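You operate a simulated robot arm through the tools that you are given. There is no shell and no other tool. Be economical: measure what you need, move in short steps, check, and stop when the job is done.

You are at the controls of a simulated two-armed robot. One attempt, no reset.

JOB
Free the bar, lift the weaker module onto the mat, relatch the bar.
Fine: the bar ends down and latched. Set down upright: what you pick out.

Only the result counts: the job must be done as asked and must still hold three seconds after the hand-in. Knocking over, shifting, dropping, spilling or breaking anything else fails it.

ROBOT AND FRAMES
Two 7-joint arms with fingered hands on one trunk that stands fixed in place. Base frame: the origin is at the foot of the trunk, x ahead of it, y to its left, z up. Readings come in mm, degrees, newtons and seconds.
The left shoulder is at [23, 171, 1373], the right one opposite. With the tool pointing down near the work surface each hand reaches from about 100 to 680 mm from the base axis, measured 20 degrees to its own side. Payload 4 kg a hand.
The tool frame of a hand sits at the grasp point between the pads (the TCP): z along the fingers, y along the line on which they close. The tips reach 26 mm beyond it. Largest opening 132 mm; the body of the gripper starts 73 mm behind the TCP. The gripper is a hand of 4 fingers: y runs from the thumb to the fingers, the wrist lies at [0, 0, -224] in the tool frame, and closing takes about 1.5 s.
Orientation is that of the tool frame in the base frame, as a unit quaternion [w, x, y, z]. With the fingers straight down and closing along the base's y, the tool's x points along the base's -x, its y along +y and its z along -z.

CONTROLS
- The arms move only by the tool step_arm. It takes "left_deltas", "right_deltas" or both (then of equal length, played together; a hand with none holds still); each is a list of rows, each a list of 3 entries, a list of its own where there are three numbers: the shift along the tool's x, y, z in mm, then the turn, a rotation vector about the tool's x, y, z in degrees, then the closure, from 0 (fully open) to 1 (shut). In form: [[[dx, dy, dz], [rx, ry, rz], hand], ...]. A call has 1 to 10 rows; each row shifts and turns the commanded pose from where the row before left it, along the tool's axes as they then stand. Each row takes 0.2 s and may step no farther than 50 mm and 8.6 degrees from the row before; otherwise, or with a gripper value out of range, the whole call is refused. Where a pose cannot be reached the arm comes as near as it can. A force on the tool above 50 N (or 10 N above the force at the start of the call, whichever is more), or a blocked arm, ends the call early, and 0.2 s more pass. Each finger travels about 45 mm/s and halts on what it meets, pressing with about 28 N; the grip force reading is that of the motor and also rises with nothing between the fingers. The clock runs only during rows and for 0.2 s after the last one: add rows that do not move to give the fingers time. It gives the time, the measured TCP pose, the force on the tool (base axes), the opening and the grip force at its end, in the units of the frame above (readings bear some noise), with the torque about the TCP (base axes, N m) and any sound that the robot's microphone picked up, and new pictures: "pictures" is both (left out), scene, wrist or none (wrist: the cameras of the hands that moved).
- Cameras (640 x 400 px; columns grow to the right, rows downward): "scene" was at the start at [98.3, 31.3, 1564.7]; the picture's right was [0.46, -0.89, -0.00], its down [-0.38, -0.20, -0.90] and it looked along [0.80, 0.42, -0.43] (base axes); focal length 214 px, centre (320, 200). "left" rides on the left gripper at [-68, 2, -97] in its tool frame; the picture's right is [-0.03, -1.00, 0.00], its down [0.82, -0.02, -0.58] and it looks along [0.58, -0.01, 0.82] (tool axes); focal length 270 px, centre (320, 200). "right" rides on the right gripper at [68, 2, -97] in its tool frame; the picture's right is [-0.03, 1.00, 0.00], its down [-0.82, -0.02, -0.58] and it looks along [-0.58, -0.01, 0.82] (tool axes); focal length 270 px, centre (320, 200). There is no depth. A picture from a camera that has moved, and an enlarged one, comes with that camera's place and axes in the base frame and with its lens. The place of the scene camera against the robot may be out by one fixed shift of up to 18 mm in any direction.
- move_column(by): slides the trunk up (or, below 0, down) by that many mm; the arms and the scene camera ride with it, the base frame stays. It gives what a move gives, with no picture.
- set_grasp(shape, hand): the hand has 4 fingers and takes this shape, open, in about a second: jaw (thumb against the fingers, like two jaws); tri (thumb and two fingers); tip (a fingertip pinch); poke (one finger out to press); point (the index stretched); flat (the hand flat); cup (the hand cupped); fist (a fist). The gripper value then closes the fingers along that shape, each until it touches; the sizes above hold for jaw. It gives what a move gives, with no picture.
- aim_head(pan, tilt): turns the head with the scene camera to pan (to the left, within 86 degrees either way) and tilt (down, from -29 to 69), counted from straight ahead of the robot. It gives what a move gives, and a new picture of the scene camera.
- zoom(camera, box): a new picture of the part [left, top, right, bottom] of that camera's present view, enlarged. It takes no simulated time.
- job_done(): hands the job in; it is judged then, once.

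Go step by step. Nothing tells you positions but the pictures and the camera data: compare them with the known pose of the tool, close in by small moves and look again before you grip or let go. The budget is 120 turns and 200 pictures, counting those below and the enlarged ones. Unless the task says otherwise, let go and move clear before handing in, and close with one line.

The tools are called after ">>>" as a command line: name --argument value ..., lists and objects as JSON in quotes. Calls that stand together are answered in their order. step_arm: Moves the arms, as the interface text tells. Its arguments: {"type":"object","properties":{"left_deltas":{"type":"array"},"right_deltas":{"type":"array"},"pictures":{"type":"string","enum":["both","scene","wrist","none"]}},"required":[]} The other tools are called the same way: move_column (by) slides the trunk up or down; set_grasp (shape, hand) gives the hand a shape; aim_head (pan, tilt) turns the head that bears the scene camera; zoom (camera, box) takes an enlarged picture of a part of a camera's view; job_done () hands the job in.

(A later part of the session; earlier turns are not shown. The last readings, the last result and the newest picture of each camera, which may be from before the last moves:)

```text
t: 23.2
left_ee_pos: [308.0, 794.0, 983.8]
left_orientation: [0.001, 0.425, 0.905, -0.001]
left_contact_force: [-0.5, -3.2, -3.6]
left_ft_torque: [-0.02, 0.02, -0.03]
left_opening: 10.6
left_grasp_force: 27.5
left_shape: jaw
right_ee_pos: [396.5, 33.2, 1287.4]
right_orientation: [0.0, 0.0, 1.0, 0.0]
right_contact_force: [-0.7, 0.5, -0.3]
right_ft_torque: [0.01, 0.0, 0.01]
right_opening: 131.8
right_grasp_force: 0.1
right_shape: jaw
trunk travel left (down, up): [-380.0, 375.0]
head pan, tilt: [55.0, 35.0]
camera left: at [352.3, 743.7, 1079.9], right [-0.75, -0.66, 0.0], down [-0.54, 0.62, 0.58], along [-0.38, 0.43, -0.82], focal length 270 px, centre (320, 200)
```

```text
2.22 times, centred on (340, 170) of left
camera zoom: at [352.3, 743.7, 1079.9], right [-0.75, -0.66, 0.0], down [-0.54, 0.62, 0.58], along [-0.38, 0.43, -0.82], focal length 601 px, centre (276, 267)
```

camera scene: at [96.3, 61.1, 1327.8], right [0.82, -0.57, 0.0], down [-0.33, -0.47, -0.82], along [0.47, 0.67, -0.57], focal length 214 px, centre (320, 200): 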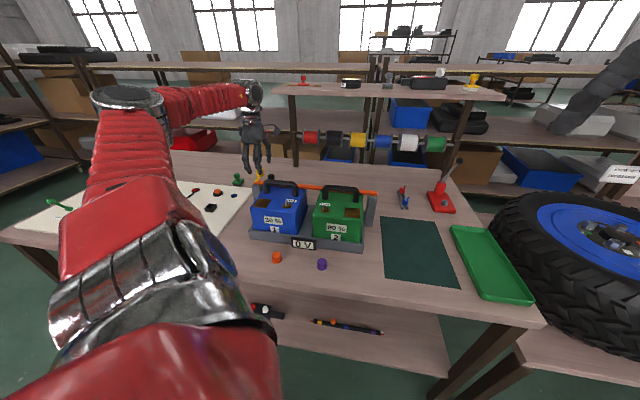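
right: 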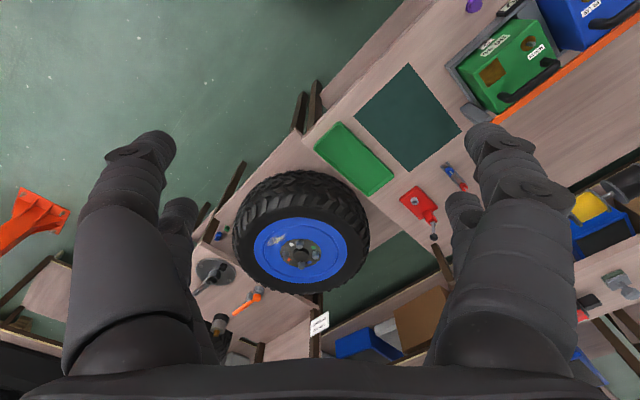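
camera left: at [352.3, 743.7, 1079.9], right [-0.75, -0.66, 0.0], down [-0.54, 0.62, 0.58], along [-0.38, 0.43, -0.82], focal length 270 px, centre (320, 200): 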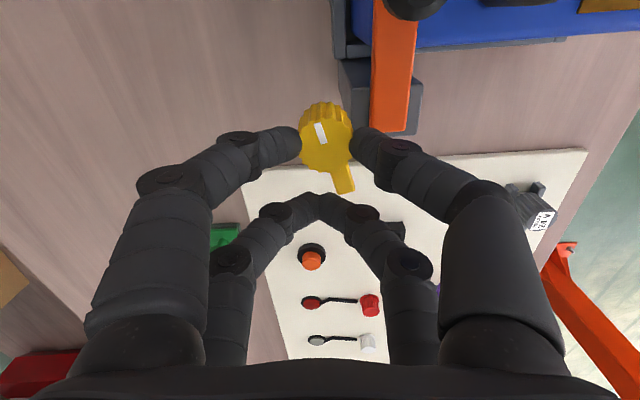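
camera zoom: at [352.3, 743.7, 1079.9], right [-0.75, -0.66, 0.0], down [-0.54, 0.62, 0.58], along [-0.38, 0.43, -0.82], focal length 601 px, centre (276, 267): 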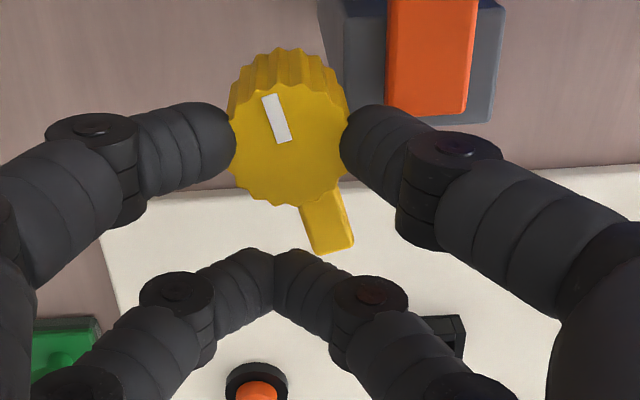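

The tongue is off the bar. I'll give it another 15° for margin, then open and lift.

>>> step_arm --left_deltas '[[[-0.16, 2.48, 0], [0, 0, 7.5], 1], [[-0.16, 2.48, 0], [0, 0, 7.5], 1], [[0, 0, 0], [0, 0, 0], 0.6], [[0, 0, 0], [0, 0, 0], 0.6], [[0, 0, 0], [0, 0, 0], 0.6], [[0, 0, -30], [0, 0, 0], 0.6], [[0, 0, -30], [0, 0, 0], 0.6], [[0, 0, 0], [0, 0, 0], 0.6]]' --pictures "wrist"

>>> zoom --camera "left" --box '[220, 20, 420, 170]'

```text
t: 23.7
left_ee_pos: [297.7, 785.4, 971.4]
left_orientation: [-0.035, 0.446, 0.894, -0.009]
left_contact_force: [17.7, 5.3, 26.7]
left_ft_torque: [0.06, -1.08, 0.16]
left_opening: 12.1
left_grasp_force: 28.2
left_shape: jaw
left hand out of reach, approached as far as the arm can: row 1, 2
right_ee_pos: [398.5, 32.9, 1288.4]
right_orientation: [-0.001, 0.0, 1.0, 0.0]
right_contact_force: [0.3, 0.9, 0.1]
right_ft_torque: [-0.04, 0.05, -0.01]
right_opening: 131.8
right_grasp_force: 0.0
right_shape: jaw
trunk travel left (down, up): [-380.0, 375.0]
head pan, tilt: [55.0, 35.0]
stopped in row 2 (left hand): the force on the tool passed its limit at 91 N (the readings are from after the stop); the commanded pose is now the measured one
camera left: at [346.6, 731.7, 1061.4], right [-0.78, -0.62, 0.05], down [-0.46, 0.63, 0.62], along [-0.42, 0.47, -0.78], focal length 270 px, centre (320, 200)
```

left: 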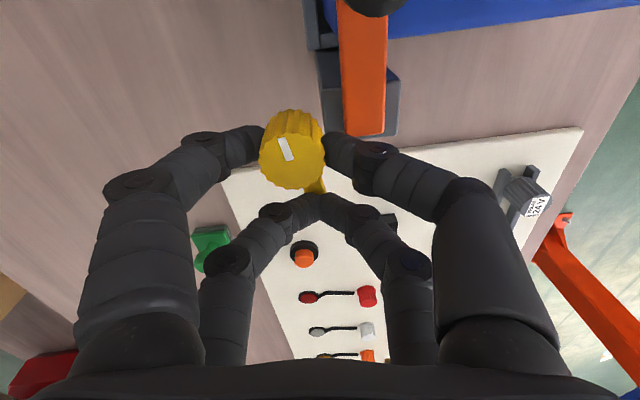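

```text
2.67 times, centred on (320, 95) of left
camera zoom: at [346.6, 731.7, 1061.4], right [-0.78, -0.62, 0.05], down [-0.46, 0.63, 0.62], along [-0.42, 0.47, -0.78], focal length 721 px, centre (320, 480)
```

zoom: 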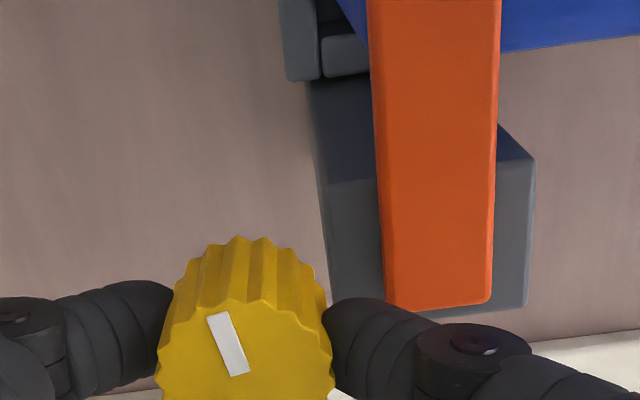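

Reach ran out and the hand pressed a bit, but nothing seems displaced. I'm opening and lifting straight off.

>>> step_arm --left_deltas '[[[0, 0, 0], [0, 0, 0], 0.6], [[0, 0, 0], [0, 0, 0], 0.6], [[0, 0, 0], [0, 0, 0], 0.6], [[0, 0, 0], [0, 0, 0], 0.6]]' --pictures "none"

>>> step_arm --left_deltas '[[[0, 0, -20], [0, 0, 0], 0.6], [[-10, 0, -25], [0, 0, 0], 0.6], [[-20, 0, -10], [0, 0, 0], 0.6], [[-20, 0, 0], [0, 0, 0], 0.6]]' --pictures "both"

>>> zoom --camera "scene" --box '[210, 130, 402, 250]'

```text
t: 24.7
left_ee_pos: [295.1, 785.4, 964.1]
left_orientation: [-0.042, 0.447, 0.894, -0.015]
left_contact_force: [0.9, 1.1, 0.7]
left_ft_torque: [0.04, -0.01, 0.01]
left_opening: 53.3
left_grasp_force: 0.1
left_shape: jaw
right_ee_pos: [398.8, 33.4, 1287.9]
right_orientation: [-0.001, 0.001, 1.0, 0.0]
right_contact_force: [-0.1, 0.4, -0.3]
right_ft_torque: [0.0, 0.02, 0.03]
right_opening: 131.9
right_grasp_force: 0.1
right_shape: jaw
trunk travel left (down, up): [-380.0, 375.0]
head pan, tilt: [55.0, 35.0]
```

```text
t: 25.7
left_ee_pos: [329.8, 744.5, 1018.9]
left_orientation: [-0.041, 0.447, 0.893, -0.013]
left_contact_force: [-0.4, -0.1, 1.1]
left_ft_torque: [0.01, -0.02, -0.01]
left_opening: 52.6
left_grasp_force: 0.0
left_shape: jaw
right_ee_pos: [397.6, 32.9, 1287.9]
right_orientation: [0.0, 0.001, 1.0, 0.001]
right_contact_force: [0.1, -0.5, -0.3]
right_ft_torque: [0.03, -0.02, -0.02]
right_opening: 132.2
right_grasp_force: 0.1
right_shape: jaw
trunk travel left (down, up): [-380.0, 375.0]
head pan, tilt: [55.0, 35.0]
camera scene: at [96.6, 61.0, 1327.8], right [0.82, -0.57, 0.0], down [-0.33, -0.47, -0.82], along [0.47, 0.67, -0.57], focal length 214 px, centre (320, 200)
camera left: at [380.3, 691.3, 1109.3], right [-0.78, -0.62, 0.06], down [-0.45, 0.63, 0.63], along [-0.43, 0.46, -0.78], focal length 270 px, centre (320, 200)
```

scene: 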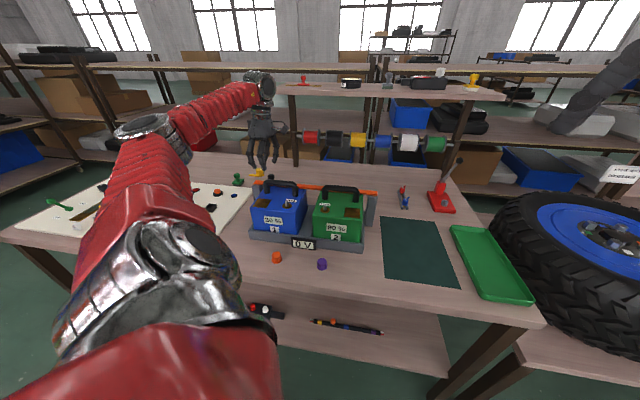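
left: 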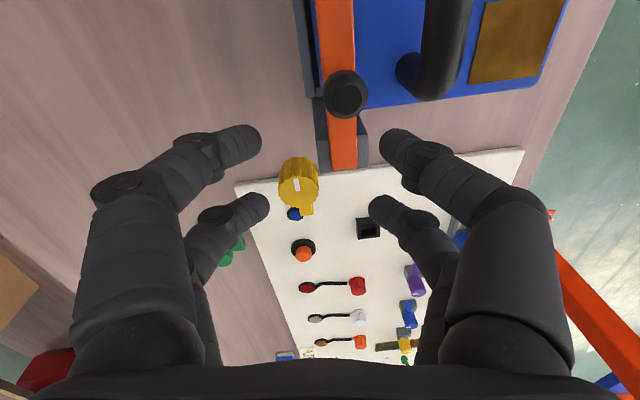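

```text
3.33 times, centred on (306, 190) of scene
camera zoom: at [96.6, 61.0, 1327.8], right [0.82, -0.57, 0.0], down [-0.33, -0.47, -0.82], along [0.47, 0.67, -0.57], focal length 715 px, centre (367, 233)
```

zoom: 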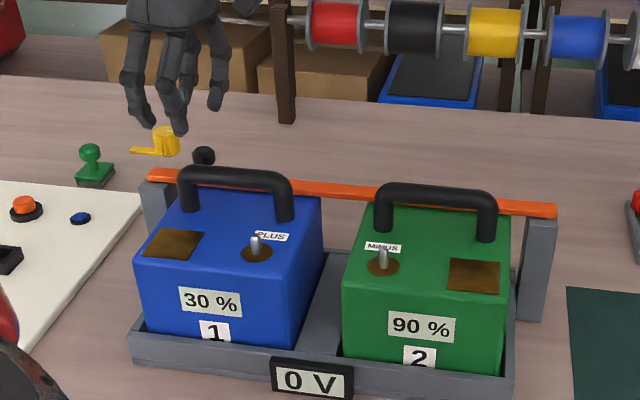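

The latch is open. Next I'll lift the bar by its black knob, closing along the bar so the blue handle stays clear. First I rise, level the hand and yaw it.

>>> step_arm --left_deltas '[[[0, 0, -40], [-3.45, -3.55, 0], 0.6], [[-20, 0, 0], [0, 0, -8.4], 0.6], [[0, 0, 0], [0, 0, -8.4], 0.6], [[0, 0, 0], [0, 0, -8.4], 0.6], [[0, 0, 0], [0, 0, -8.4], 0.6], [[0, 0, 0], [0, 0, -8.4], 0.6], [[0, 0, 0], [0, 0, -8.4], 0.6], [[0, 0, 0], [0, 0, -8.4], 0.6]]' --pictures "none"

>>> step_arm --left_deltas '[[[0, 0, 0], [0, 0, -8.4], 0.6], [[0, 0, 0], [0, 0, -8.4], 0.6], [[0, 0, 0], [0, 0, -8.4], 0.6], [[0, 0, 0], [0, 0, -8.4], 0.6], [[0, 0, 0], [0, 0, -3.4], 0.6]]' --pictures "wrist"

```text
t: 27.5
left_ee_pos: [344.3, 727.5, 1056.9]
left_orientation: [-0.001, -0.052, 0.999, 0.0]
left_contact_force: [0.1, -0.1, 0.7]
left_ft_torque: [0.02, -0.01, 0.01]
left_opening: 52.6
left_grasp_force: 0.0
left_shape: jaw
right_ee_pos: [396.7, 32.7, 1288.5]
right_orientation: [0.001, 0.0, 1.0, 0.0]
right_contact_force: [-0.5, 0.0, -0.5]
right_ft_torque: [0.01, -0.02, 0.0]
right_opening: 131.9
right_grasp_force: 0.1
right_shape: jaw
trunk travel left (down, up): [-380.0, 375.0]
head pan, tilt: [55.0, 35.0]
```

```text
t: 28.7
left_ee_pos: [343.6, 728.3, 1055.4]
left_orientation: [-0.001, -0.365, 0.931, 0.001]
left_contact_force: [-0.6, -0.3, 0.1]
left_ft_torque: [0.03, -0.02, -0.01]
left_opening: 52.5
left_grasp_force: 0.1
left_shape: jaw
right_ee_pos: [397.9, 34.0, 1288.2]
right_orientation: [0.0, 0.0, 1.0, 0.0]
right_contact_force: [0.4, -0.2, 0.7]
right_ft_torque: [0.0, 0.0, -0.04]
right_opening: 131.8
right_grasp_force: 0.0
right_shape: jaw
trunk travel left (down, up): [-380.0, 375.0]
head pan, tilt: [55.0, 35.0]
camera left: at [392.4, 777.7, 1151.8], right [0.7, -0.72, 0.0], down [-0.58, -0.57, 0.58], along [-0.41, -0.4, -0.82], focal length 270 px, centre (320, 200)
```

left: 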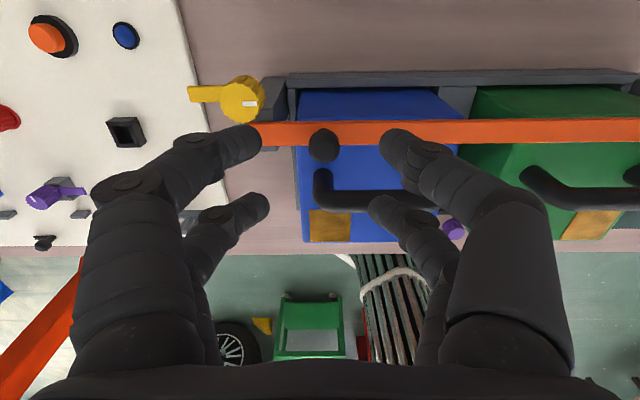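

The bar is level in the picture, so the yaw is right. I'm shifting so the far pair straddles the black knob, and lowering in stages.

>>> step_arm --left_deltas '[[[-7.4, -2.6, 0], [0, 0, 0], 0.6], [[0, 0, 25], [0, 0, 0], 0.6], [[0, 0, 20], [0, 0, 0], 0.6], [[0, 0, 0], [0, 0, 0], 0.6]]' --pictures "wrist"

>>> zoom --camera "left" --box '[220, 80, 460, 230]'

>>> zoom --camera "scene" --box '[220, 110, 348, 190]'

```text
t: 29.7
left_ee_pos: [351.7, 731.5, 1009.6]
left_orientation: [0.0, -0.364, 0.931, 0.0]
left_contact_force: [0.6, -0.2, 0.7]
left_ft_torque: [0.04, -0.01, -0.03]
left_opening: 52.7
left_grasp_force: 0.0
left_shape: jaw
right_ee_pos: [397.2, 34.5, 1288.7]
right_orientation: [-0.001, 0.0, 1.0, 0.001]
right_contact_force: [0.4, 0.5, 0.8]
right_ft_torque: [0.01, 0.02, 0.03]
right_opening: 132.0
right_grasp_force: 0.1
right_shape: jaw
trunk travel left (down, up): [-380.0, 375.0]
head pan, tilt: [55.0, 35.0]
camera left: at [400.8, 781.2, 1105.6], right [0.7, -0.72, 0.0], down [-0.58, -0.57, 0.58], along [-0.42, -0.4, -0.82], focal length 270 px, centre (320, 200)
```

left: 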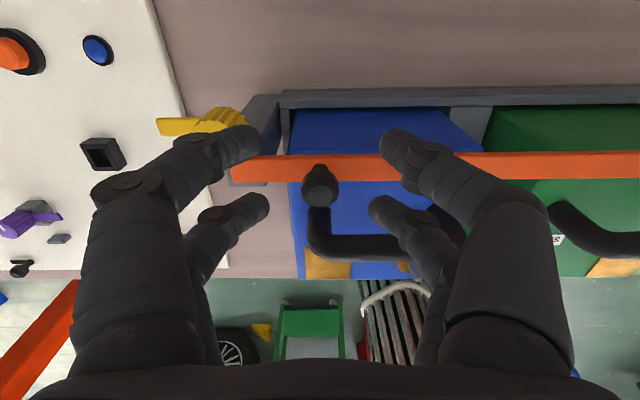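

```text
2.67 times, centred on (340, 155) of left
camera zoom: at [400.8, 781.2, 1105.6], right [0.7, -0.72, 0.0], down [-0.58, -0.57, 0.58], along [-0.42, -0.4, -0.82], focal length 721 px, centre (267, 320)
```

zoom: 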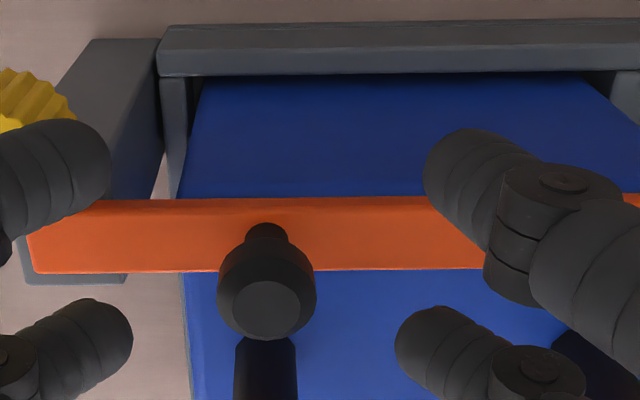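

```text
5.00 times, centred on (284, 150) of scene
camera zoom: at [96.1, 61.1, 1327.9], right [0.82, -0.57, 0.0], down [-0.33, -0.47, -0.82], along [0.47, 0.67, -0.57], focal length 1072 px, centre (500, 450)
```

zoom: 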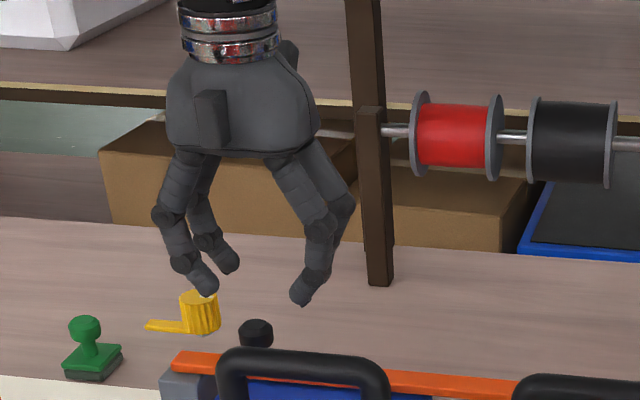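

The knob is centred between the far finger pair. I'm nudging 3 mm away from the handle, lowering and closing.

>>> step_arm --left_deltas '[[[-3, 0, 0], [0, 0, 0], 0.6], [[0, 0, 15], [0, 0, 0], 0.6], [[0, 0, 15], [0, 0, 0], 0.6], [[0, 0, 0], [0, 0, 0], 1], [[0, 0, 0], [0, 0, 0], 1], [[0, 0, 0], [0, 0, 0], 1], [[0, 0, 0], [0, 0, 0], 1], [[0, 0, 0], [0, 0, 0], 1], [[0, 0, 0], [0, 0, 0], 1]]' --pictures "wrist"

>>> zoom --camera "left" --box '[220, 110, 460, 260]'

```text
t: 31.7
left_ee_pos: [354.8, 734.5, 981.2]
left_orientation: [0.0, -0.363, 0.932, 0.0]
left_contact_force: [5.7, 5.7, -0.7]
left_ft_torque: [0.13, -0.14, 0.01]
left_opening: 0.0
left_grasp_force: 28.0
left_shape: jaw
right_ee_pos: [398.7, 33.8, 1288.5]
right_orientation: [0.0, 0.0, 1.0, 0.0]
right_contact_force: [0.0, 0.0, 0.2]
right_ft_torque: [-0.06, 0.01, 0.01]
right_opening: 131.9
right_grasp_force: 0.2
right_shape: jaw
trunk travel left (down, up): [-380.0, 375.0]
head pan, tilt: [55.0, 35.0]
camera left: at [403.4, 784.1, 1076.6], right [0.7, -0.72, 0.0], down [-0.59, -0.57, 0.58], along [-0.41, -0.4, -0.82], focal length 270 px, centre (320, 200)
```

left: 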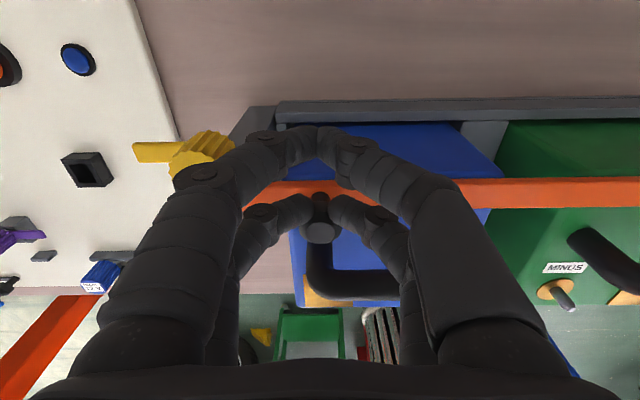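

```text
2.67 times, centred on (340, 185) of left
camera zoom: at [403.4, 784.1, 1076.6], right [0.7, -0.72, 0.0], down [-0.59, -0.57, 0.58], along [-0.41, -0.4, -0.82], focal length 721 px, centre (267, 240)
```

zoom: 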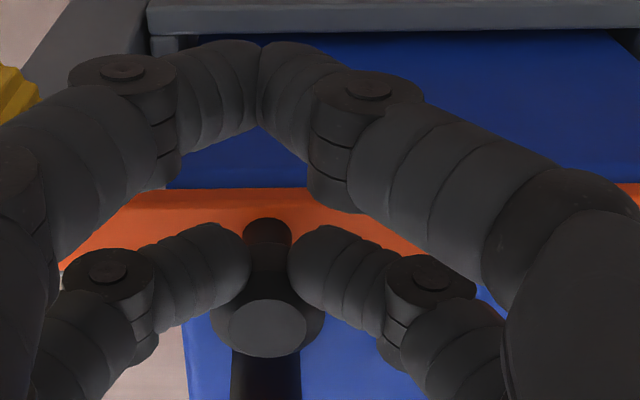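

The fingers only caught the back of the knob; it is about 10 mm further toward the handle than I aimed. I'll reopen, shift, and pinch again.

>>> step_arm --left_deltas '[[[0, 0, 0], [0, 0, 0], 0.6], [[0, 0, 0], [0, 0, 0], 0.6], [[0, 0, 0], [0, 0, 0], 0.6], [[0, 0, 0], [0, 0, 0], 0.6], [[9, 0, 3], [0, 0, 0], 0.6], [[0, 0, 0], [0, 0, 0], 1], [[0, 0, 0], [0, 0, 0], 1], [[0, 0, 0], [0, 0, 0], 1], [[0, 0, 0], [0, 0, 0], 1], [[0, 0, 0], [0, 0, 0], 1]]' --pictures "wrist"

>>> zoom --camera "left" --box '[220, 110, 460, 260]'

```text
t: 33.9
left_ee_pos: [347.9, 726.5, 978.4]
left_orientation: [-0.001, -0.364, 0.931, 0.0]
left_contact_force: [1.9, 1.1, -0.8]
left_ft_torque: [0.07, -0.07, -0.04]
left_opening: 2.8
left_grasp_force: 28.3
left_shape: jaw
right_ee_pos: [398.7, 33.4, 1288.3]
right_orientation: [-0.001, 0.0, 1.0, 0.0]
right_contact_force: [0.1, 0.2, 0.0]
right_ft_torque: [0.0, 0.0, 0.02]
right_opening: 131.9
right_grasp_force: 0.1
right_shape: jaw
trunk travel left (down, up): [-380.0, 375.0]
head pan, tilt: [55.0, 35.0]
camera left: at [396.5, 776.4, 1073.6], right [0.7, -0.72, 0.0], down [-0.58, -0.57, 0.58], along [-0.42, -0.4, -0.82], focal length 270 px, centre (320, 200)
```

left: 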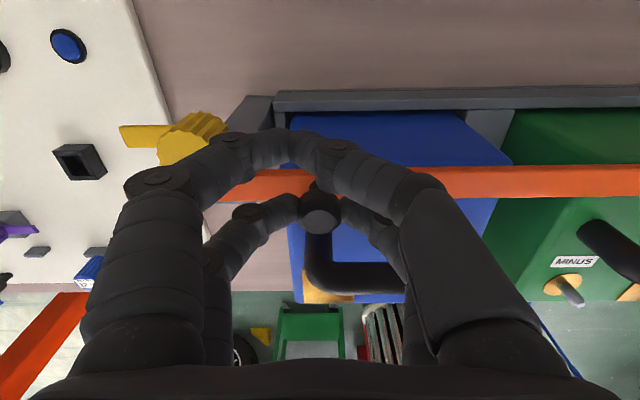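

```text
2.67 times, centred on (340, 185) of left
camera zoom: at [396.5, 776.4, 1073.6], right [0.7, -0.72, 0.0], down [-0.58, -0.57, 0.58], along [-0.42, -0.4, -0.82], focal length 721 px, centre (267, 240)
```

zoom: 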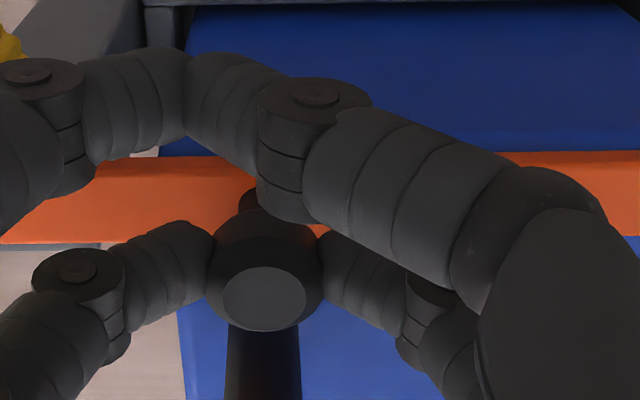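

The knob head is now pinched. I'm lifting along the bar's arc with a small test first.

>>> step_arm --left_deltas '[[[0, -1.5, -12.5], [-2, 0, 0], 1], [[0, -1.8, -12.5], [-2, 0, 0], 1], [[0, -1.9, -12.5], [-2, 0, 0], 1], [[0, -1.9, -12.5], [-2, 0, 0], 1]]' --pictures "both"

>>> zoom --camera "scene" --box '[220, 110, 412, 230]'

```text
t: 34.9
left_ee_pos: [355.0, 720.3, 1027.8]
left_orientation: [-0.027, -0.363, 0.929, 0.066]
left_contact_force: [6.0, -1.3, -2.0]
left_ft_torque: [-0.05, -0.14, 0.09]
left_opening: 2.5
left_grasp_force: 28.1
left_shape: jaw
right_ee_pos: [398.9, 31.9, 1288.8]
right_orientation: [-0.002, 0.0, 1.0, 0.0]
right_contact_force: [-0.5, 0.0, -0.2]
right_ft_torque: [-0.02, -0.01, -0.02]
right_opening: 131.8
right_grasp_force: 0.0
right_shape: jaw
trunk travel left (down, up): [-380.0, 375.0]
head pan, tilt: [55.0, 35.0]
camera scene: at [97.6, 61.1, 1327.7], right [0.82, -0.57, 0.0], down [-0.33, -0.47, -0.82], along [0.47, 0.67, -0.57], focal length 214 px, centre (320, 200)
camera left: at [412.6, 759.3, 1122.4], right [0.69, -0.71, -0.14], down [-0.53, -0.63, 0.57], along [-0.49, -0.32, -0.81], focal length 270 px, centre (320, 200)
```

scene: 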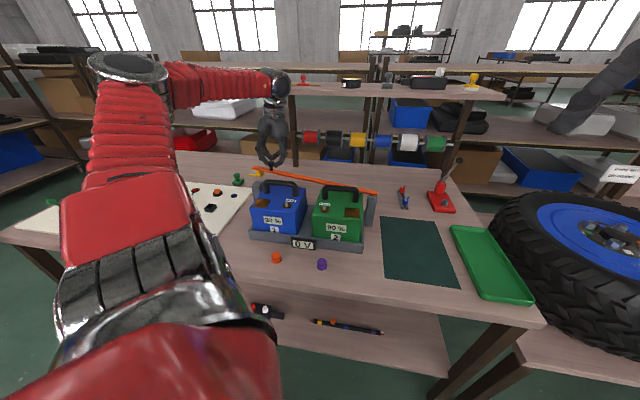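
left: 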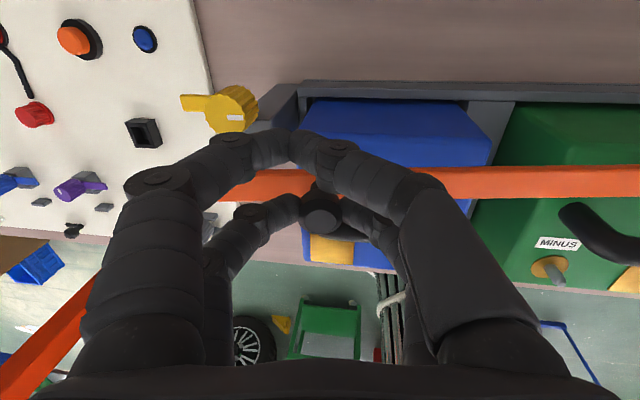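

```text
3.33 times, centred on (316, 170) of scene
camera zoom: at [97.6, 61.1, 1327.7], right [0.82, -0.57, 0.0], down [-0.33, -0.47, -0.82], along [0.47, 0.67, -0.57], focal length 715 px, centre (333, 300)
```

zoom: 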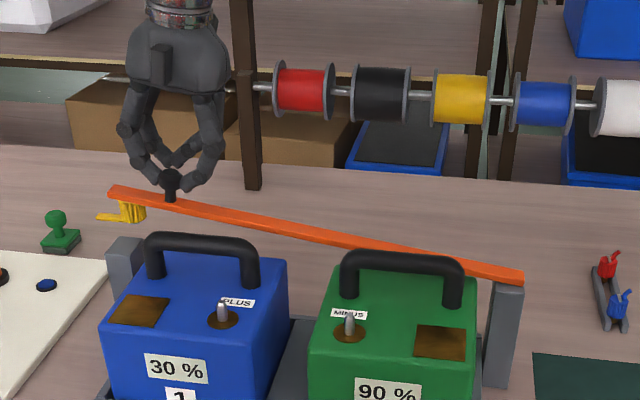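

The bar lifts cleanly about its right-hand hinge. Continuing along the arc.

>>> step_arm --left_deltas '[[[0, -3.8, -25], [-4, 0, 0], 1], [[0, -3.8, -25], [-4, 0, 0], 1], [[0, -3.8, -25], [-4, 0, 0], 1], [[0, -3.8, -25], [-4, 0, 0], 1], [[0, -3.8, -25], [-4, 0, 0], 1], [[0, -3.8, -25], [-4, 0, 0], 1]]' --pictures "scene"

>>> zoom --camera "scene" --box '[220, 80, 412, 200]'

```text
t: 36.3
left_ee_pos: [403.7, 668.6, 1161.8]
left_orientation: [-0.102, -0.349, 0.895, 0.259]
left_contact_force: [16.8, 4.0, -5.7]
left_ft_torque: [0.02, -0.37, -0.04]
left_opening: 2.1
left_grasp_force: 27.5
left_shape: jaw
right_ee_pos: [401.1, 34.1, 1287.3]
right_orientation: [-0.002, 0.0, 1.0, 0.0]
right_contact_force: [-0.1, 0.6, -0.4]
right_ft_torque: [0.05, 0.03, 0.02]
right_opening: 132.0
right_grasp_force: 0.0
right_shape: jaw
trunk travel left (down, up): [-380.0, 375.0]
head pan, tilt: [55.0, 35.0]
camera scene: at [100.0, 61.9, 1327.4], right [0.82, -0.57, 0.0], down [-0.33, -0.47, -0.82], along [0.47, 0.67, -0.58], focal length 214 px, centre (320, 200)
```

scene: 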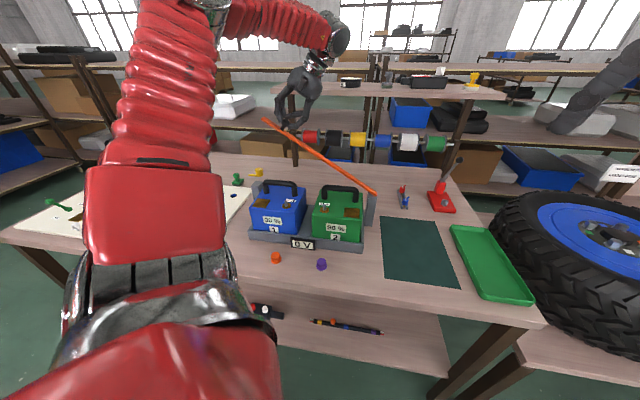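

```text
3.33 times, centred on (316, 140) of scene
camera zoom: at [100.0, 61.9, 1327.4], right [0.82, -0.57, 0.0], down [-0.33, -0.47, -0.82], along [0.47, 0.67, -0.58], focal length 715 px, centre (333, 400)
```

zoom: 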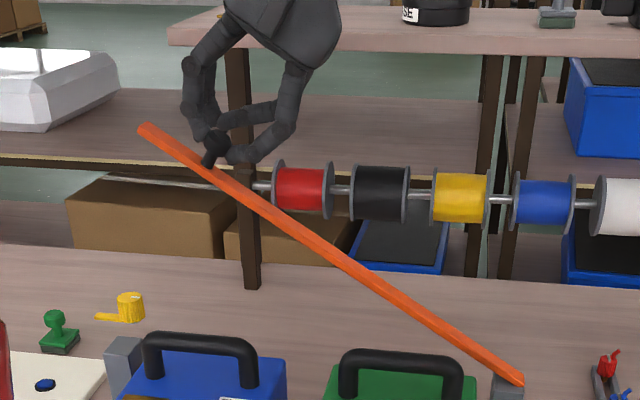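

The bar is at about 32°. A sideways force of about 15 N shows a small misalignment, so I'm relieving it a little while continuing.

>>> step_arm --left_deltas '[[[-2, -3.8, -25], [-4, 0, 0], 1], [[-1.5, -3.8, -25], [-4, 0, 0], 1], [[-1.5, -3.8, -25], [-4, 0, 0], 1], [[-1.5, -3.8, -25], [-4, 0, 0], 1]]' --pictures "none"

```text
t: 37.3
left_ee_pos: [455.8, 620.2, 1233.3]
left_orientation: [-0.15, -0.332, 0.85, 0.38]
left_contact_force: [5.7, -5.8, -12.1]
left_ft_torque: [-0.16, -0.5, 0.13]
left_opening: 2.2
left_grasp_force: 28.1
left_shape: jaw
right_ee_pos: [399.2, 33.1, 1287.3]
right_orientation: [-0.001, 0.0, 1.0, 0.0]
right_contact_force: [0.0, 0.1, -0.1]
right_ft_torque: [0.04, -0.03, 0.0]
right_opening: 131.9
right_grasp_force: 0.1
right_shape: jaw
trunk travel left (down, up): [-380.0, 375.0]
head pan, tilt: [55.0, 35.0]
```

>>> step_arm --left_deltas '[[[-0.5, -5.5, -24.4], [-4, 0, 0], 1], [[-0.5, -5, -24.4], [-4, 0, 0], 1], [[-0.5, -4.5, -24.4], [-4, 0, 0], 1], [[-0.5, -4, -24.4], [-4, 0, 0], 1]]' --pictures "scene"

>>> zoom --camera "scene" --box '[220, 50, 444, 200]'

```text
t: 38.3
left_ee_pos: [450.4, 627.8, 1209.7]
left_orientation: [-0.192, -0.309, 0.79, 0.494]
left_contact_force: [-16.8, -22.9, -3.0]
left_ft_torque: [-0.36, -0.19, 0.55]
left_opening: 2.2
left_grasp_force: 28.4
left_shape: jaw
left hand out of reach, approached as far as the arm can: row 1, 2, 3, 4
right_ee_pos: [395.2, 29.0, 1288.6]
right_orientation: [0.002, -0.001, 1.0, 0.001]
right_contact_force: [-0.3, -0.3, 0.3]
right_ft_torque: [0.02, 0.01, 0.05]
right_opening: 132.0
right_grasp_force: 0.1
right_shape: jaw
trunk travel left (down, up): [-380.0, 375.0]
head pan, tilt: [55.0, 35.0]
camera scene: at [93.5, 58.0, 1328.2], right [0.82, -0.57, 0.0], down [-0.33, -0.47, -0.82], along [0.47, 0.67, -0.57], focal length 214 px, centre (320, 200)
```

scene: 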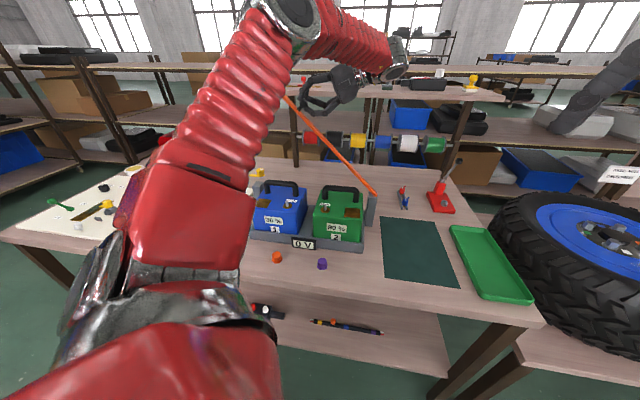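

```text
2.67 times, centred on (332, 125) of scene
camera zoom: at [93.5, 58.0, 1328.2], right [0.82, -0.57, 0.0], down [-0.33, -0.47, -0.82], along [0.47, 0.67, -0.57], focal length 572 px, centre (288, 400)
```

zoom: 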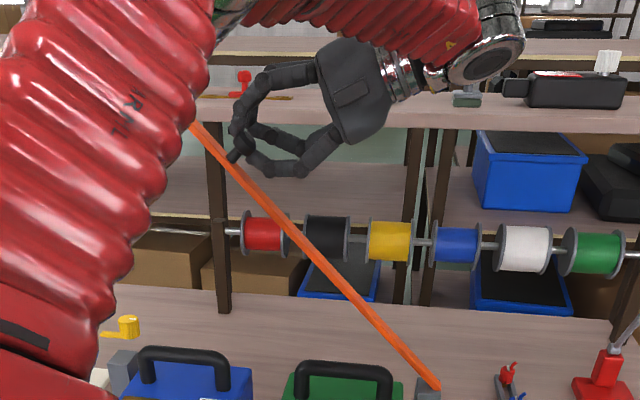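

The arm ran out of reach with the bar near 46°. I'll go back down to about 15° along the arc, where I can safely test whether the bar holds by itself.

>>> step_arm --left_deltas '[[[0, -6.9, 30.1], [7.7, 0, 0], 1], [[0, -4.5, 30.6], [7.7, 0, 0], 1], [[0, -4, 30.1], [7.7, 0, 0], 1], [[0, -2.7, 31], [7.7, 0, 0], 1], [[0, -0.3, 31.3], [7.7, 0, 0], 1], [[0, 0.2, 31.5], [7.7, 0, 0], 1]]' --pictures "scene"

>>> zoom --camera "scene" --box '[220, 80, 412, 200]'

```text
t: 39.7
left_ee_pos: [376.8, 719.0, 1059.9]
left_orientation: [-0.056, -0.359, 0.921, 0.142]
left_contact_force: [16.6, 16.5, -2.7]
left_ft_torque: [0.25, -0.23, -0.15]
left_opening: 0.0
left_grasp_force: 27.6
left_shape: jaw
right_ee_pos: [400.5, 36.4, 1287.6]
right_orientation: [-0.001, 0.0, 1.0, -0.002]
right_contact_force: [0.7, 0.1, -0.8]
right_ft_torque: [0.01, 0.01, 0.01]
right_opening: 131.8
right_grasp_force: 0.2
right_shape: jaw
trunk travel left (down, up): [-380.0, 375.0]
head pan, tilt: [55.0, 35.0]
camera scene: at [99.0, 64.1, 1327.4], right [0.82, -0.57, 0.0], down [-0.33, -0.47, -0.82], along [0.47, 0.67, -0.58], focal length 214 px, centre (320, 200)
```

scene: 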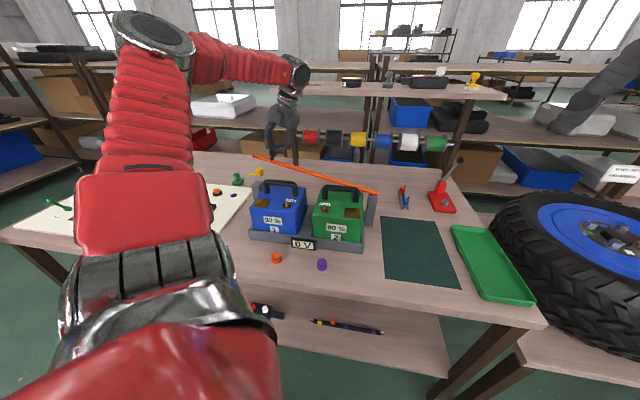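

```text
3.33 times, centred on (316, 140) of scene
camera zoom: at [99.0, 64.1, 1327.4], right [0.82, -0.57, 0.0], down [-0.33, -0.47, -0.82], along [0.47, 0.67, -0.58], focal length 715 px, centre (333, 400)
```

zoom: 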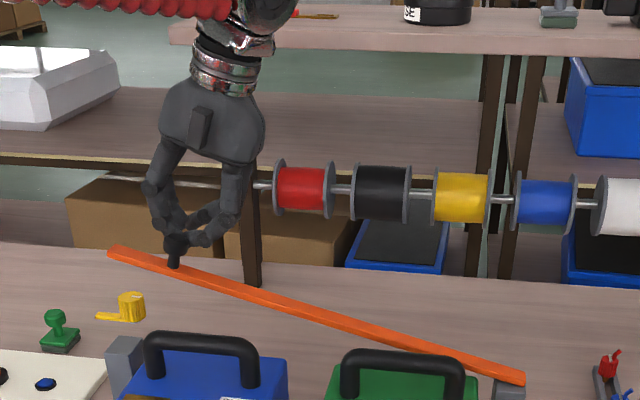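

The bar is at about 15°. I'm opening the fingers to see whether it stays up.

>>> step_arm --left_deltas '[[[0, 0, 0], [0, 0, 0], 0.6], [[0, 0, 0], [0, 0, 0], 0.6], [[0, 0, 0], [0, 0, 0], 0.6], [[0, 0, 0], [0, 0, 0], 0.6]]' --pictures "wrist"

>>> zoom --camera "scene" --box '[220, 80, 412, 200]'

```text
t: 40.7
left_ee_pos: [373.1, 714.9, 1062.7]
left_orientation: [-0.057, -0.359, 0.92, 0.144]
left_contact_force: [-0.1, -0.1, -0.2]
left_ft_torque: [0.0, -0.01, -0.01]
left_opening: 52.7
left_grasp_force: 0.1
left_shape: jaw
right_ee_pos: [397.8, 32.6, 1288.6]
right_orientation: [0.001, 0.0, 1.0, 0.0]
right_contact_force: [0.8, -0.3, -0.9]
right_ft_torque: [0.0, 0.0, -0.03]
right_opening: 132.0
right_grasp_force: 0.0
right_shape: jaw
trunk travel left (down, up): [-380.0, 375.0]
head pan, tilt: [55.0, 35.0]
camera left: at [442.4, 743.4, 1153.7], right [0.66, -0.68, -0.31], down [-0.47, -0.7, 0.55], along [-0.59, -0.22, -0.78], focal length 270 px, centre (320, 200)
```

left: 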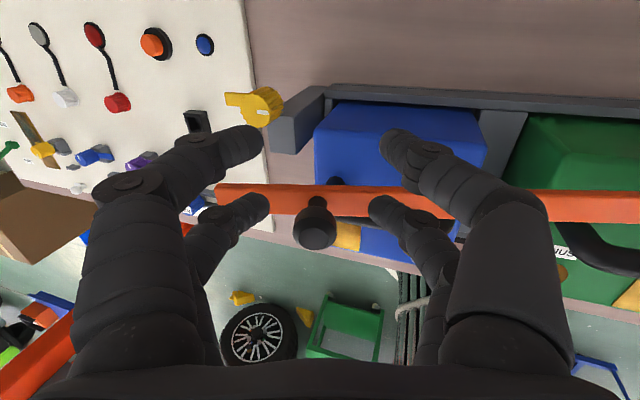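

```text
3.33 times, centred on (316, 140) of scene
camera zoom: at [95.9, 61.1, 1327.9], right [0.82, -0.57, 0.0], down [-0.33, -0.47, -0.82], along [0.47, 0.67, -0.57], focal length 715 px, centre (333, 400)
```

zoom: 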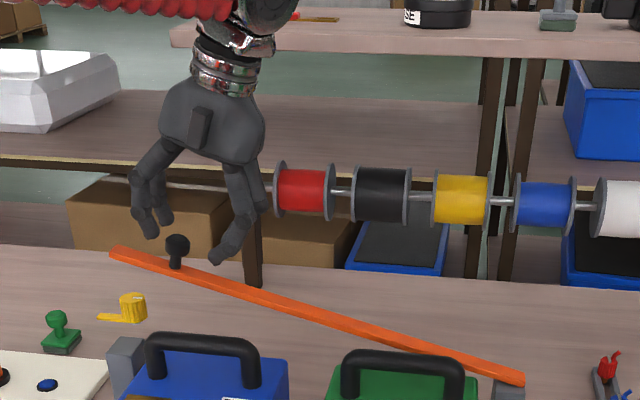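

The bar stays where it is put, so the hinge has friction. I'll regrip the knob, raise it to about 43°, then push it further from below.

>>> step_arm --left_deltas '[[[9, 0, 4], [0, 0, 0], 0.6], [[0, 0, 0], [0, 0, 0], 1], [[0, 0, 0], [0, 0, 0], 1], [[0, 0, 0], [0, 0, 0], 1], [[0, 0, 0], [0, 0, 0], 1], [[0, 0, 0], [0, 0, 0], 1]]' --pictures "wrist"

>>> zoom --camera "left" --box '[200, 120, 440, 270]'

```text
t: 42.1
left_ee_pos: [366.4, 711.6, 1058.9]
left_orientation: [-0.059, -0.36, 0.92, 0.145]
left_contact_force: [1.8, 2.0, -1.3]
left_ft_torque: [0.04, -0.08, 0.01]
left_opening: 0.2
left_grasp_force: 28.2
left_shape: jaw
right_ee_pos: [398.7, 33.7, 1288.7]
right_orientation: [0.0, 0.0, 1.0, 0.0]
right_contact_force: [-0.4, -0.4, -0.3]
right_ft_torque: [0.0, 0.01, 0.02]
right_opening: 131.9
right_grasp_force: 0.0
right_shape: jaw
trunk travel left (down, up): [-380.0, 375.0]
head pan, tilt: [55.0, 35.0]
camera left: at [435.7, 739.4, 1150.3], right [0.66, -0.68, -0.31], down [-0.47, -0.7, 0.54], along [-0.59, -0.22, -0.78], focal length 270 px, centre (320, 200)
```

left: 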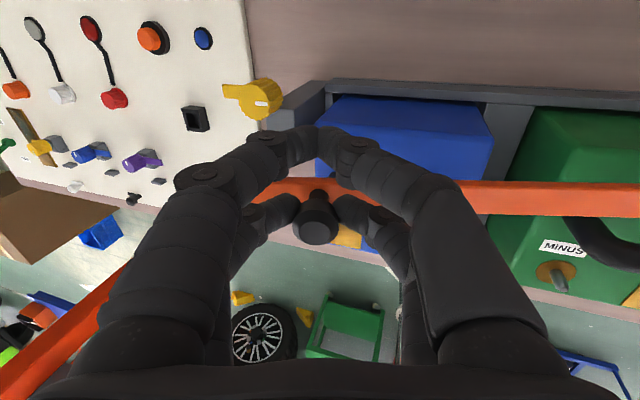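

```text
2.67 times, centred on (320, 195) of left
camera zoom: at [435.7, 739.4, 1150.3], right [0.66, -0.68, -0.31], down [-0.47, -0.7, 0.54], along [-0.59, -0.22, -0.78], focal length 721 px, centre (320, 213)
```

zoom: 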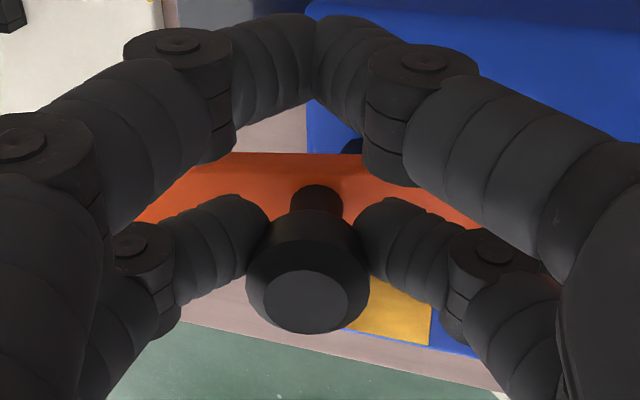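

The fingers sit under the knob's head, which is good for lifting. Raising to about 43°.

>>> step_arm --left_deltas '[[[-0.5, -3.8, -24.6], [-4, 0, 0], 1], [[-0.5, -3.8, -24.6], [-4, 0, 0], 1], [[-0.5, -3.8, -24.6], [-4, 0, 0], 1], [[-1, -3.8, -24.6], [-4, 0, 0], 1], [[-1, -3.8, -24.6], [-4, 0, 0], 1], [[-1, -3.8, -24.6], [-4, 0, 0], 1], [[-1, -3.8, -24.6], [-4, 0, 0], 1]]' --pictures "scene"

>>> zoom --camera "scene" --box '[220, 50, 444, 200]'

```text
t: 43.7
left_ee_pos: [444.7, 636.0, 1196.2]
left_orientation: [-0.142, -0.336, 0.857, 0.364]
left_contact_force: [-7.7, 11.3, 14.5]
left_ft_torque: [0.23, 0.62, -0.33]
left_opening: 0.0
left_grasp_force: 28.0
left_shape: jaw
right_ee_pos: [395.6, 34.2, 1289.7]
right_orientation: [0.001, 0.0, 1.0, 0.0]
right_contact_force: [0.2, 0.4, 0.0]
right_ft_torque: [0.0, 0.01, -0.04]
right_opening: 131.7
right_grasp_force: 0.2
right_shape: jaw
trunk travel left (down, up): [-380.0, 375.0]
head pan, tilt: [55.0, 35.0]
camera scene: at [94.3, 61.7, 1328.0], right [0.82, -0.57, 0.0], down [-0.33, -0.47, -0.82], along [0.47, 0.67, -0.57], focal length 214 px, centre (320, 200)
```

scene: 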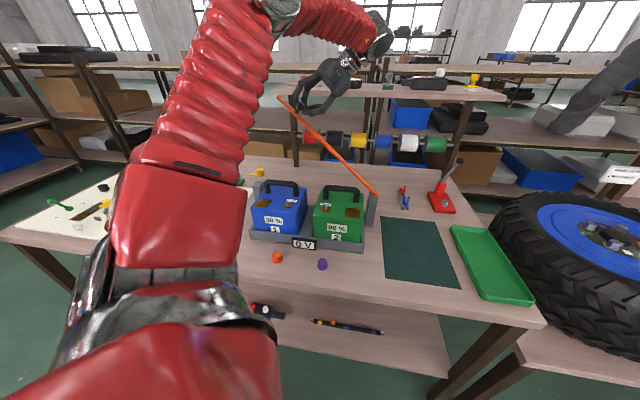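

```text
2.67 times, centred on (332, 125) of scene
camera zoom: at [94.3, 61.7, 1328.0], right [0.82, -0.57, 0.0], down [-0.33, -0.47, -0.82], along [0.47, 0.67, -0.57], focal length 572 px, centre (288, 400)
```

zoom: 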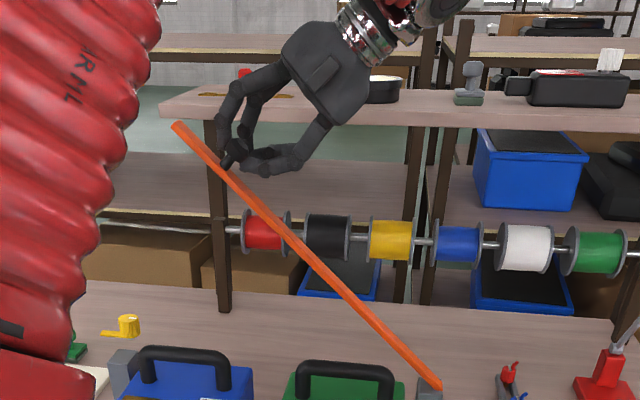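

The bar is at about 43°. I'm opening and sliding the hand sideways toward the robot to clear the knob.

>>> step_arm --left_deltas '[[[0, 0, 0], [0, 0, 0], 0.45], [[0, 0, 0], [0, 0, 0], 0.45], [[0, 0, 0], [0, 0, 0], 0.45], [[0, 0, 0], [0, 0, 0], 0.45], [[0, 0, 0], [0, 0, 0], 0.45], [[20, 0, 0], [0, 0, 0], 0.45], [[30, 0, 0], [0, 0, 0], 0.45], [[40, 0, 0], [0, 0, 0], 0.45], [[40, 0, 0], [0, 0, 0], 0.45]]' --pictures "both"

```text
t: 45.7
left_ee_pos: [349.9, 544.4, 1194.3]
left_orientation: [-0.141, -0.335, 0.858, 0.363]
left_contact_force: [-0.3, 0.1, 0.3]
left_ft_torque: [-0.01, 0.0, -0.01]
left_opening: 72.2
left_grasp_force: 0.2
left_shape: jaw
right_ee_pos: [396.7, 33.5, 1288.9]
right_orientation: [-0.001, 0.0, 1.0, 0.001]
right_contact_force: [0.0, -0.6, -0.4]
right_ft_torque: [0.0, -0.04, -0.03]
right_opening: 132.0
right_grasp_force: 0.1
right_shape: jaw
trunk travel left (down, up): [-380.0, 375.0]
head pan, tilt: [55.0, 35.0]
camera scene: at [95.5, 61.0, 1327.9], right [0.82, -0.57, 0.0], down [-0.33, -0.47, -0.82], along [0.47, 0.67, -0.57], focal length 214 px, centre (320, 200)
camera left: at [445.3, 542.4, 1262.3], right [0.49, -0.49, -0.72], down [-0.31, -0.87, 0.39], along [-0.81, 0.03, -0.58], focal length 270 px, centre (320, 200)
```

scene: 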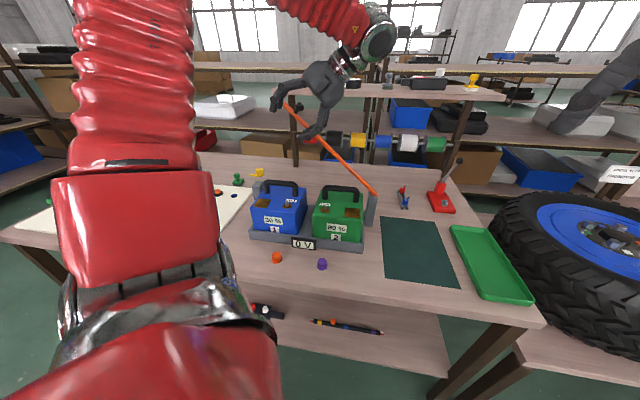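
left: 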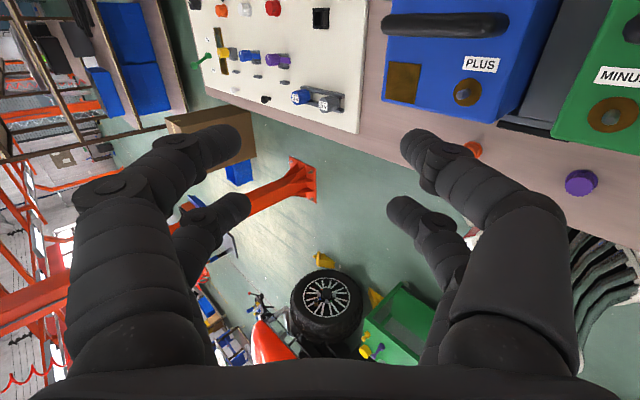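

Next I'll turn the hand so the fingers point horizontally away from the robot, to hook under the bar.

>>> step_arm --left_deltas '[[[0, 0, 0], [0, -8.2, 0], 0.8], [[0, 0, 0], [0, -8.2, 0], 0.8], [[0, 0, 0], [0, -8.2, 0], 0.8], [[0, 0, 0], [0, -8.2, 0], 1], [[0, 0, 0], [0, -8.2, 0], 1], [[0, 0, 0], [0, -8.2, 0], 1], [[0, 0, 0], [0, -8.2, 0], 1], [[0, 0, 0], [0, -8.2, 0], 1], [[0, 0, 0], [0, -8.2, 0], 1], [[0, 0, 0], [0, -8.2, 0], 1]]' --pictures "both"

```text
t: 47.9
left_ee_pos: [388.6, 573.7, 1213.0]
left_orientation: [0.456, -0.015, 0.741, 0.493]
left_contact_force: [0.2, 0.6, 0.5]
left_ft_torque: [-0.01, -0.04, 0.02]
left_opening: 0.1
left_grasp_force: 27.7
left_shape: jaw
left hand out of reach, approached as far as the arm can: row 8, 9, 10
right_ee_pos: [397.9, 33.8, 1288.7]
right_orientation: [0.0, 0.0, 1.0, 0.0]
right_contact_force: [0.2, -0.4, 0.4]
right_ft_torque: [-0.04, 0.01, 0.01]
right_opening: 132.0
right_grasp_force: 0.1
right_shape: jaw
trunk travel left (down, up): [-380.0, 375.0]
head pan, tilt: [55.0, 35.0]
camera scene: at [95.8, 61.6, 1327.8], right [0.82, -0.57, 0.0], down [-0.33, -0.47, -0.82], along [0.47, 0.67, -0.57], focal length 214 px, centre (320, 200)
camera left: at [363.8, 475.3, 1270.3], right [0.49, -0.52, -0.7], down [-0.85, -0.09, -0.52], along [0.21, 0.85, -0.49], focal length 270 px, centre (320, 200)
```

scene: 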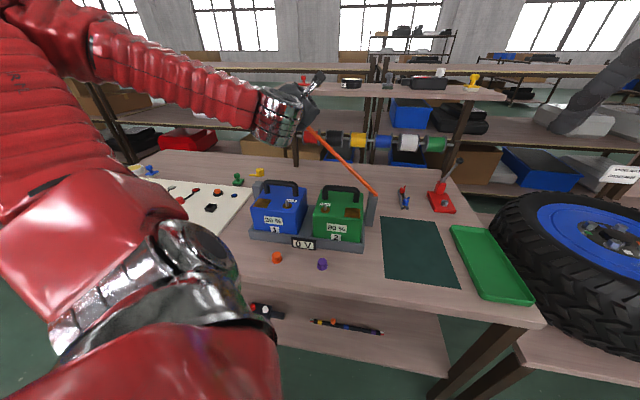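
left: 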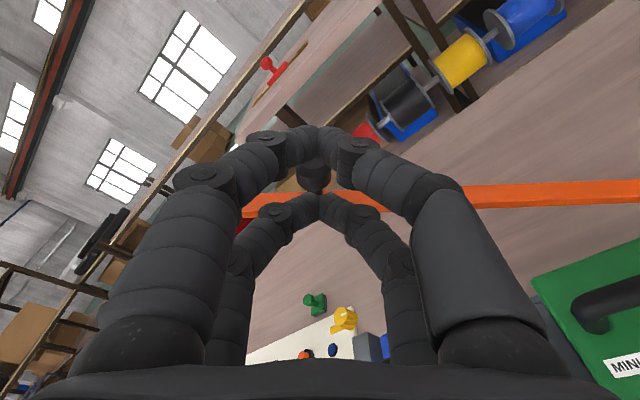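

The orientation is nearly right: fingers point away under where the bar is. I'm moving down past the bar's near side.

>>> step_arm --left_deltas '[[[35, 0, -10], [0, 0, 0], 1], [[40, 0, 0], [0, 0, 0], 1], [[40, 0, 0], [0, 0, 0], 1]]' --pictures "both"

>>> zoom --camera "scene" --box '[220, 80, 412, 200]'

```text
t: 48.7
left_ee_pos: [368.1, 606.7, 1181.8]
left_orientation: [0.456, -0.014, 0.741, 0.492]
left_contact_force: [-0.3, 0.1, -1.1]
left_ft_torque: [-0.01, 0.04, -0.03]
left_opening: 0.0
left_grasp_force: 27.8
left_shape: jaw
left hand out of reach, approached as far as the arm can: row 1, 2, 3
right_ee_pos: [397.1, 33.4, 1289.7]
right_orientation: [-0.001, 0.0, 1.0, 0.0]
right_contact_force: [0.4, -0.3, 0.3]
right_ft_torque: [0.01, -0.01, -0.01]
right_opening: 131.9
right_grasp_force: 0.0
right_shape: jaw
trunk travel left (down, up): [-380.0, 375.0]
head pan, tilt: [55.0, 35.0]
camera scene: at [96.1, 61.2, 1327.8], right [0.82, -0.57, 0.0], down [-0.33, -0.47, -0.82], along [0.47, 0.67, -0.57], focal length 214 px, centre (320, 200)
camera left: at [342.7, 509.1, 1238.5], right [0.49, -0.52, -0.7], down [-0.85, -0.09, -0.52], along [0.21, 0.85, -0.49], focal length 270 px, centre (320, 200)
```

scene: 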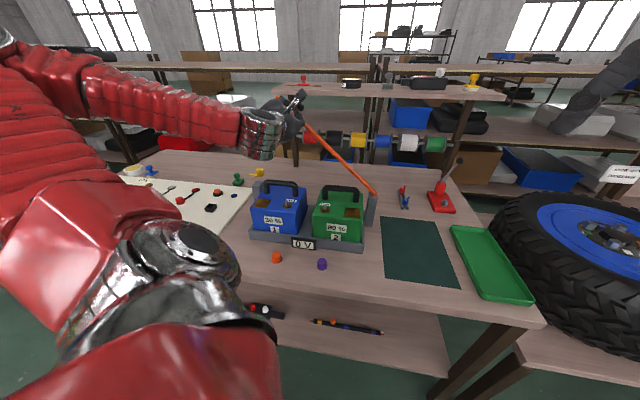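
left: 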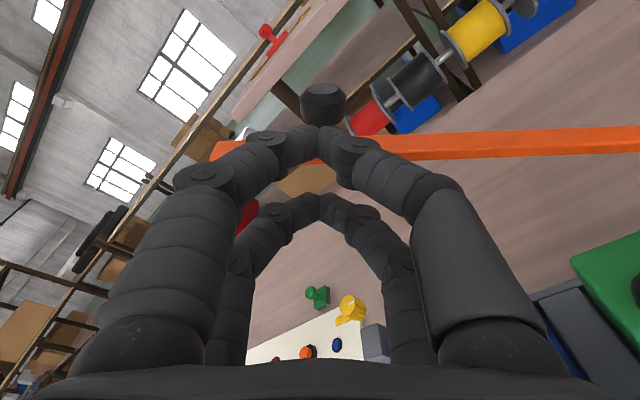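

```text
3.33 times, centred on (316, 140) of scene
camera zoom: at [96.1, 61.2, 1327.8], right [0.82, -0.57, 0.0], down [-0.33, -0.47, -0.82], along [0.47, 0.67, -0.57], focal length 715 px, centre (333, 400)
```

zoom: 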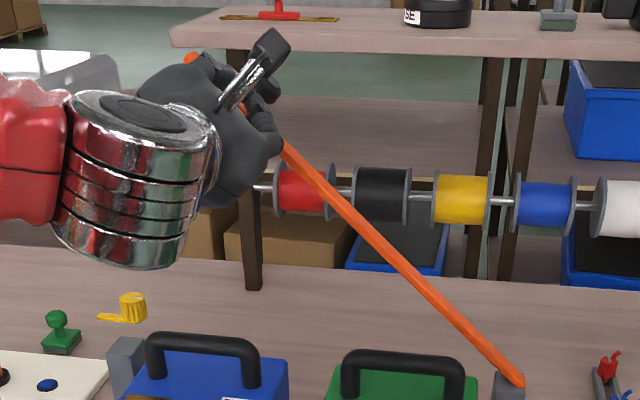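

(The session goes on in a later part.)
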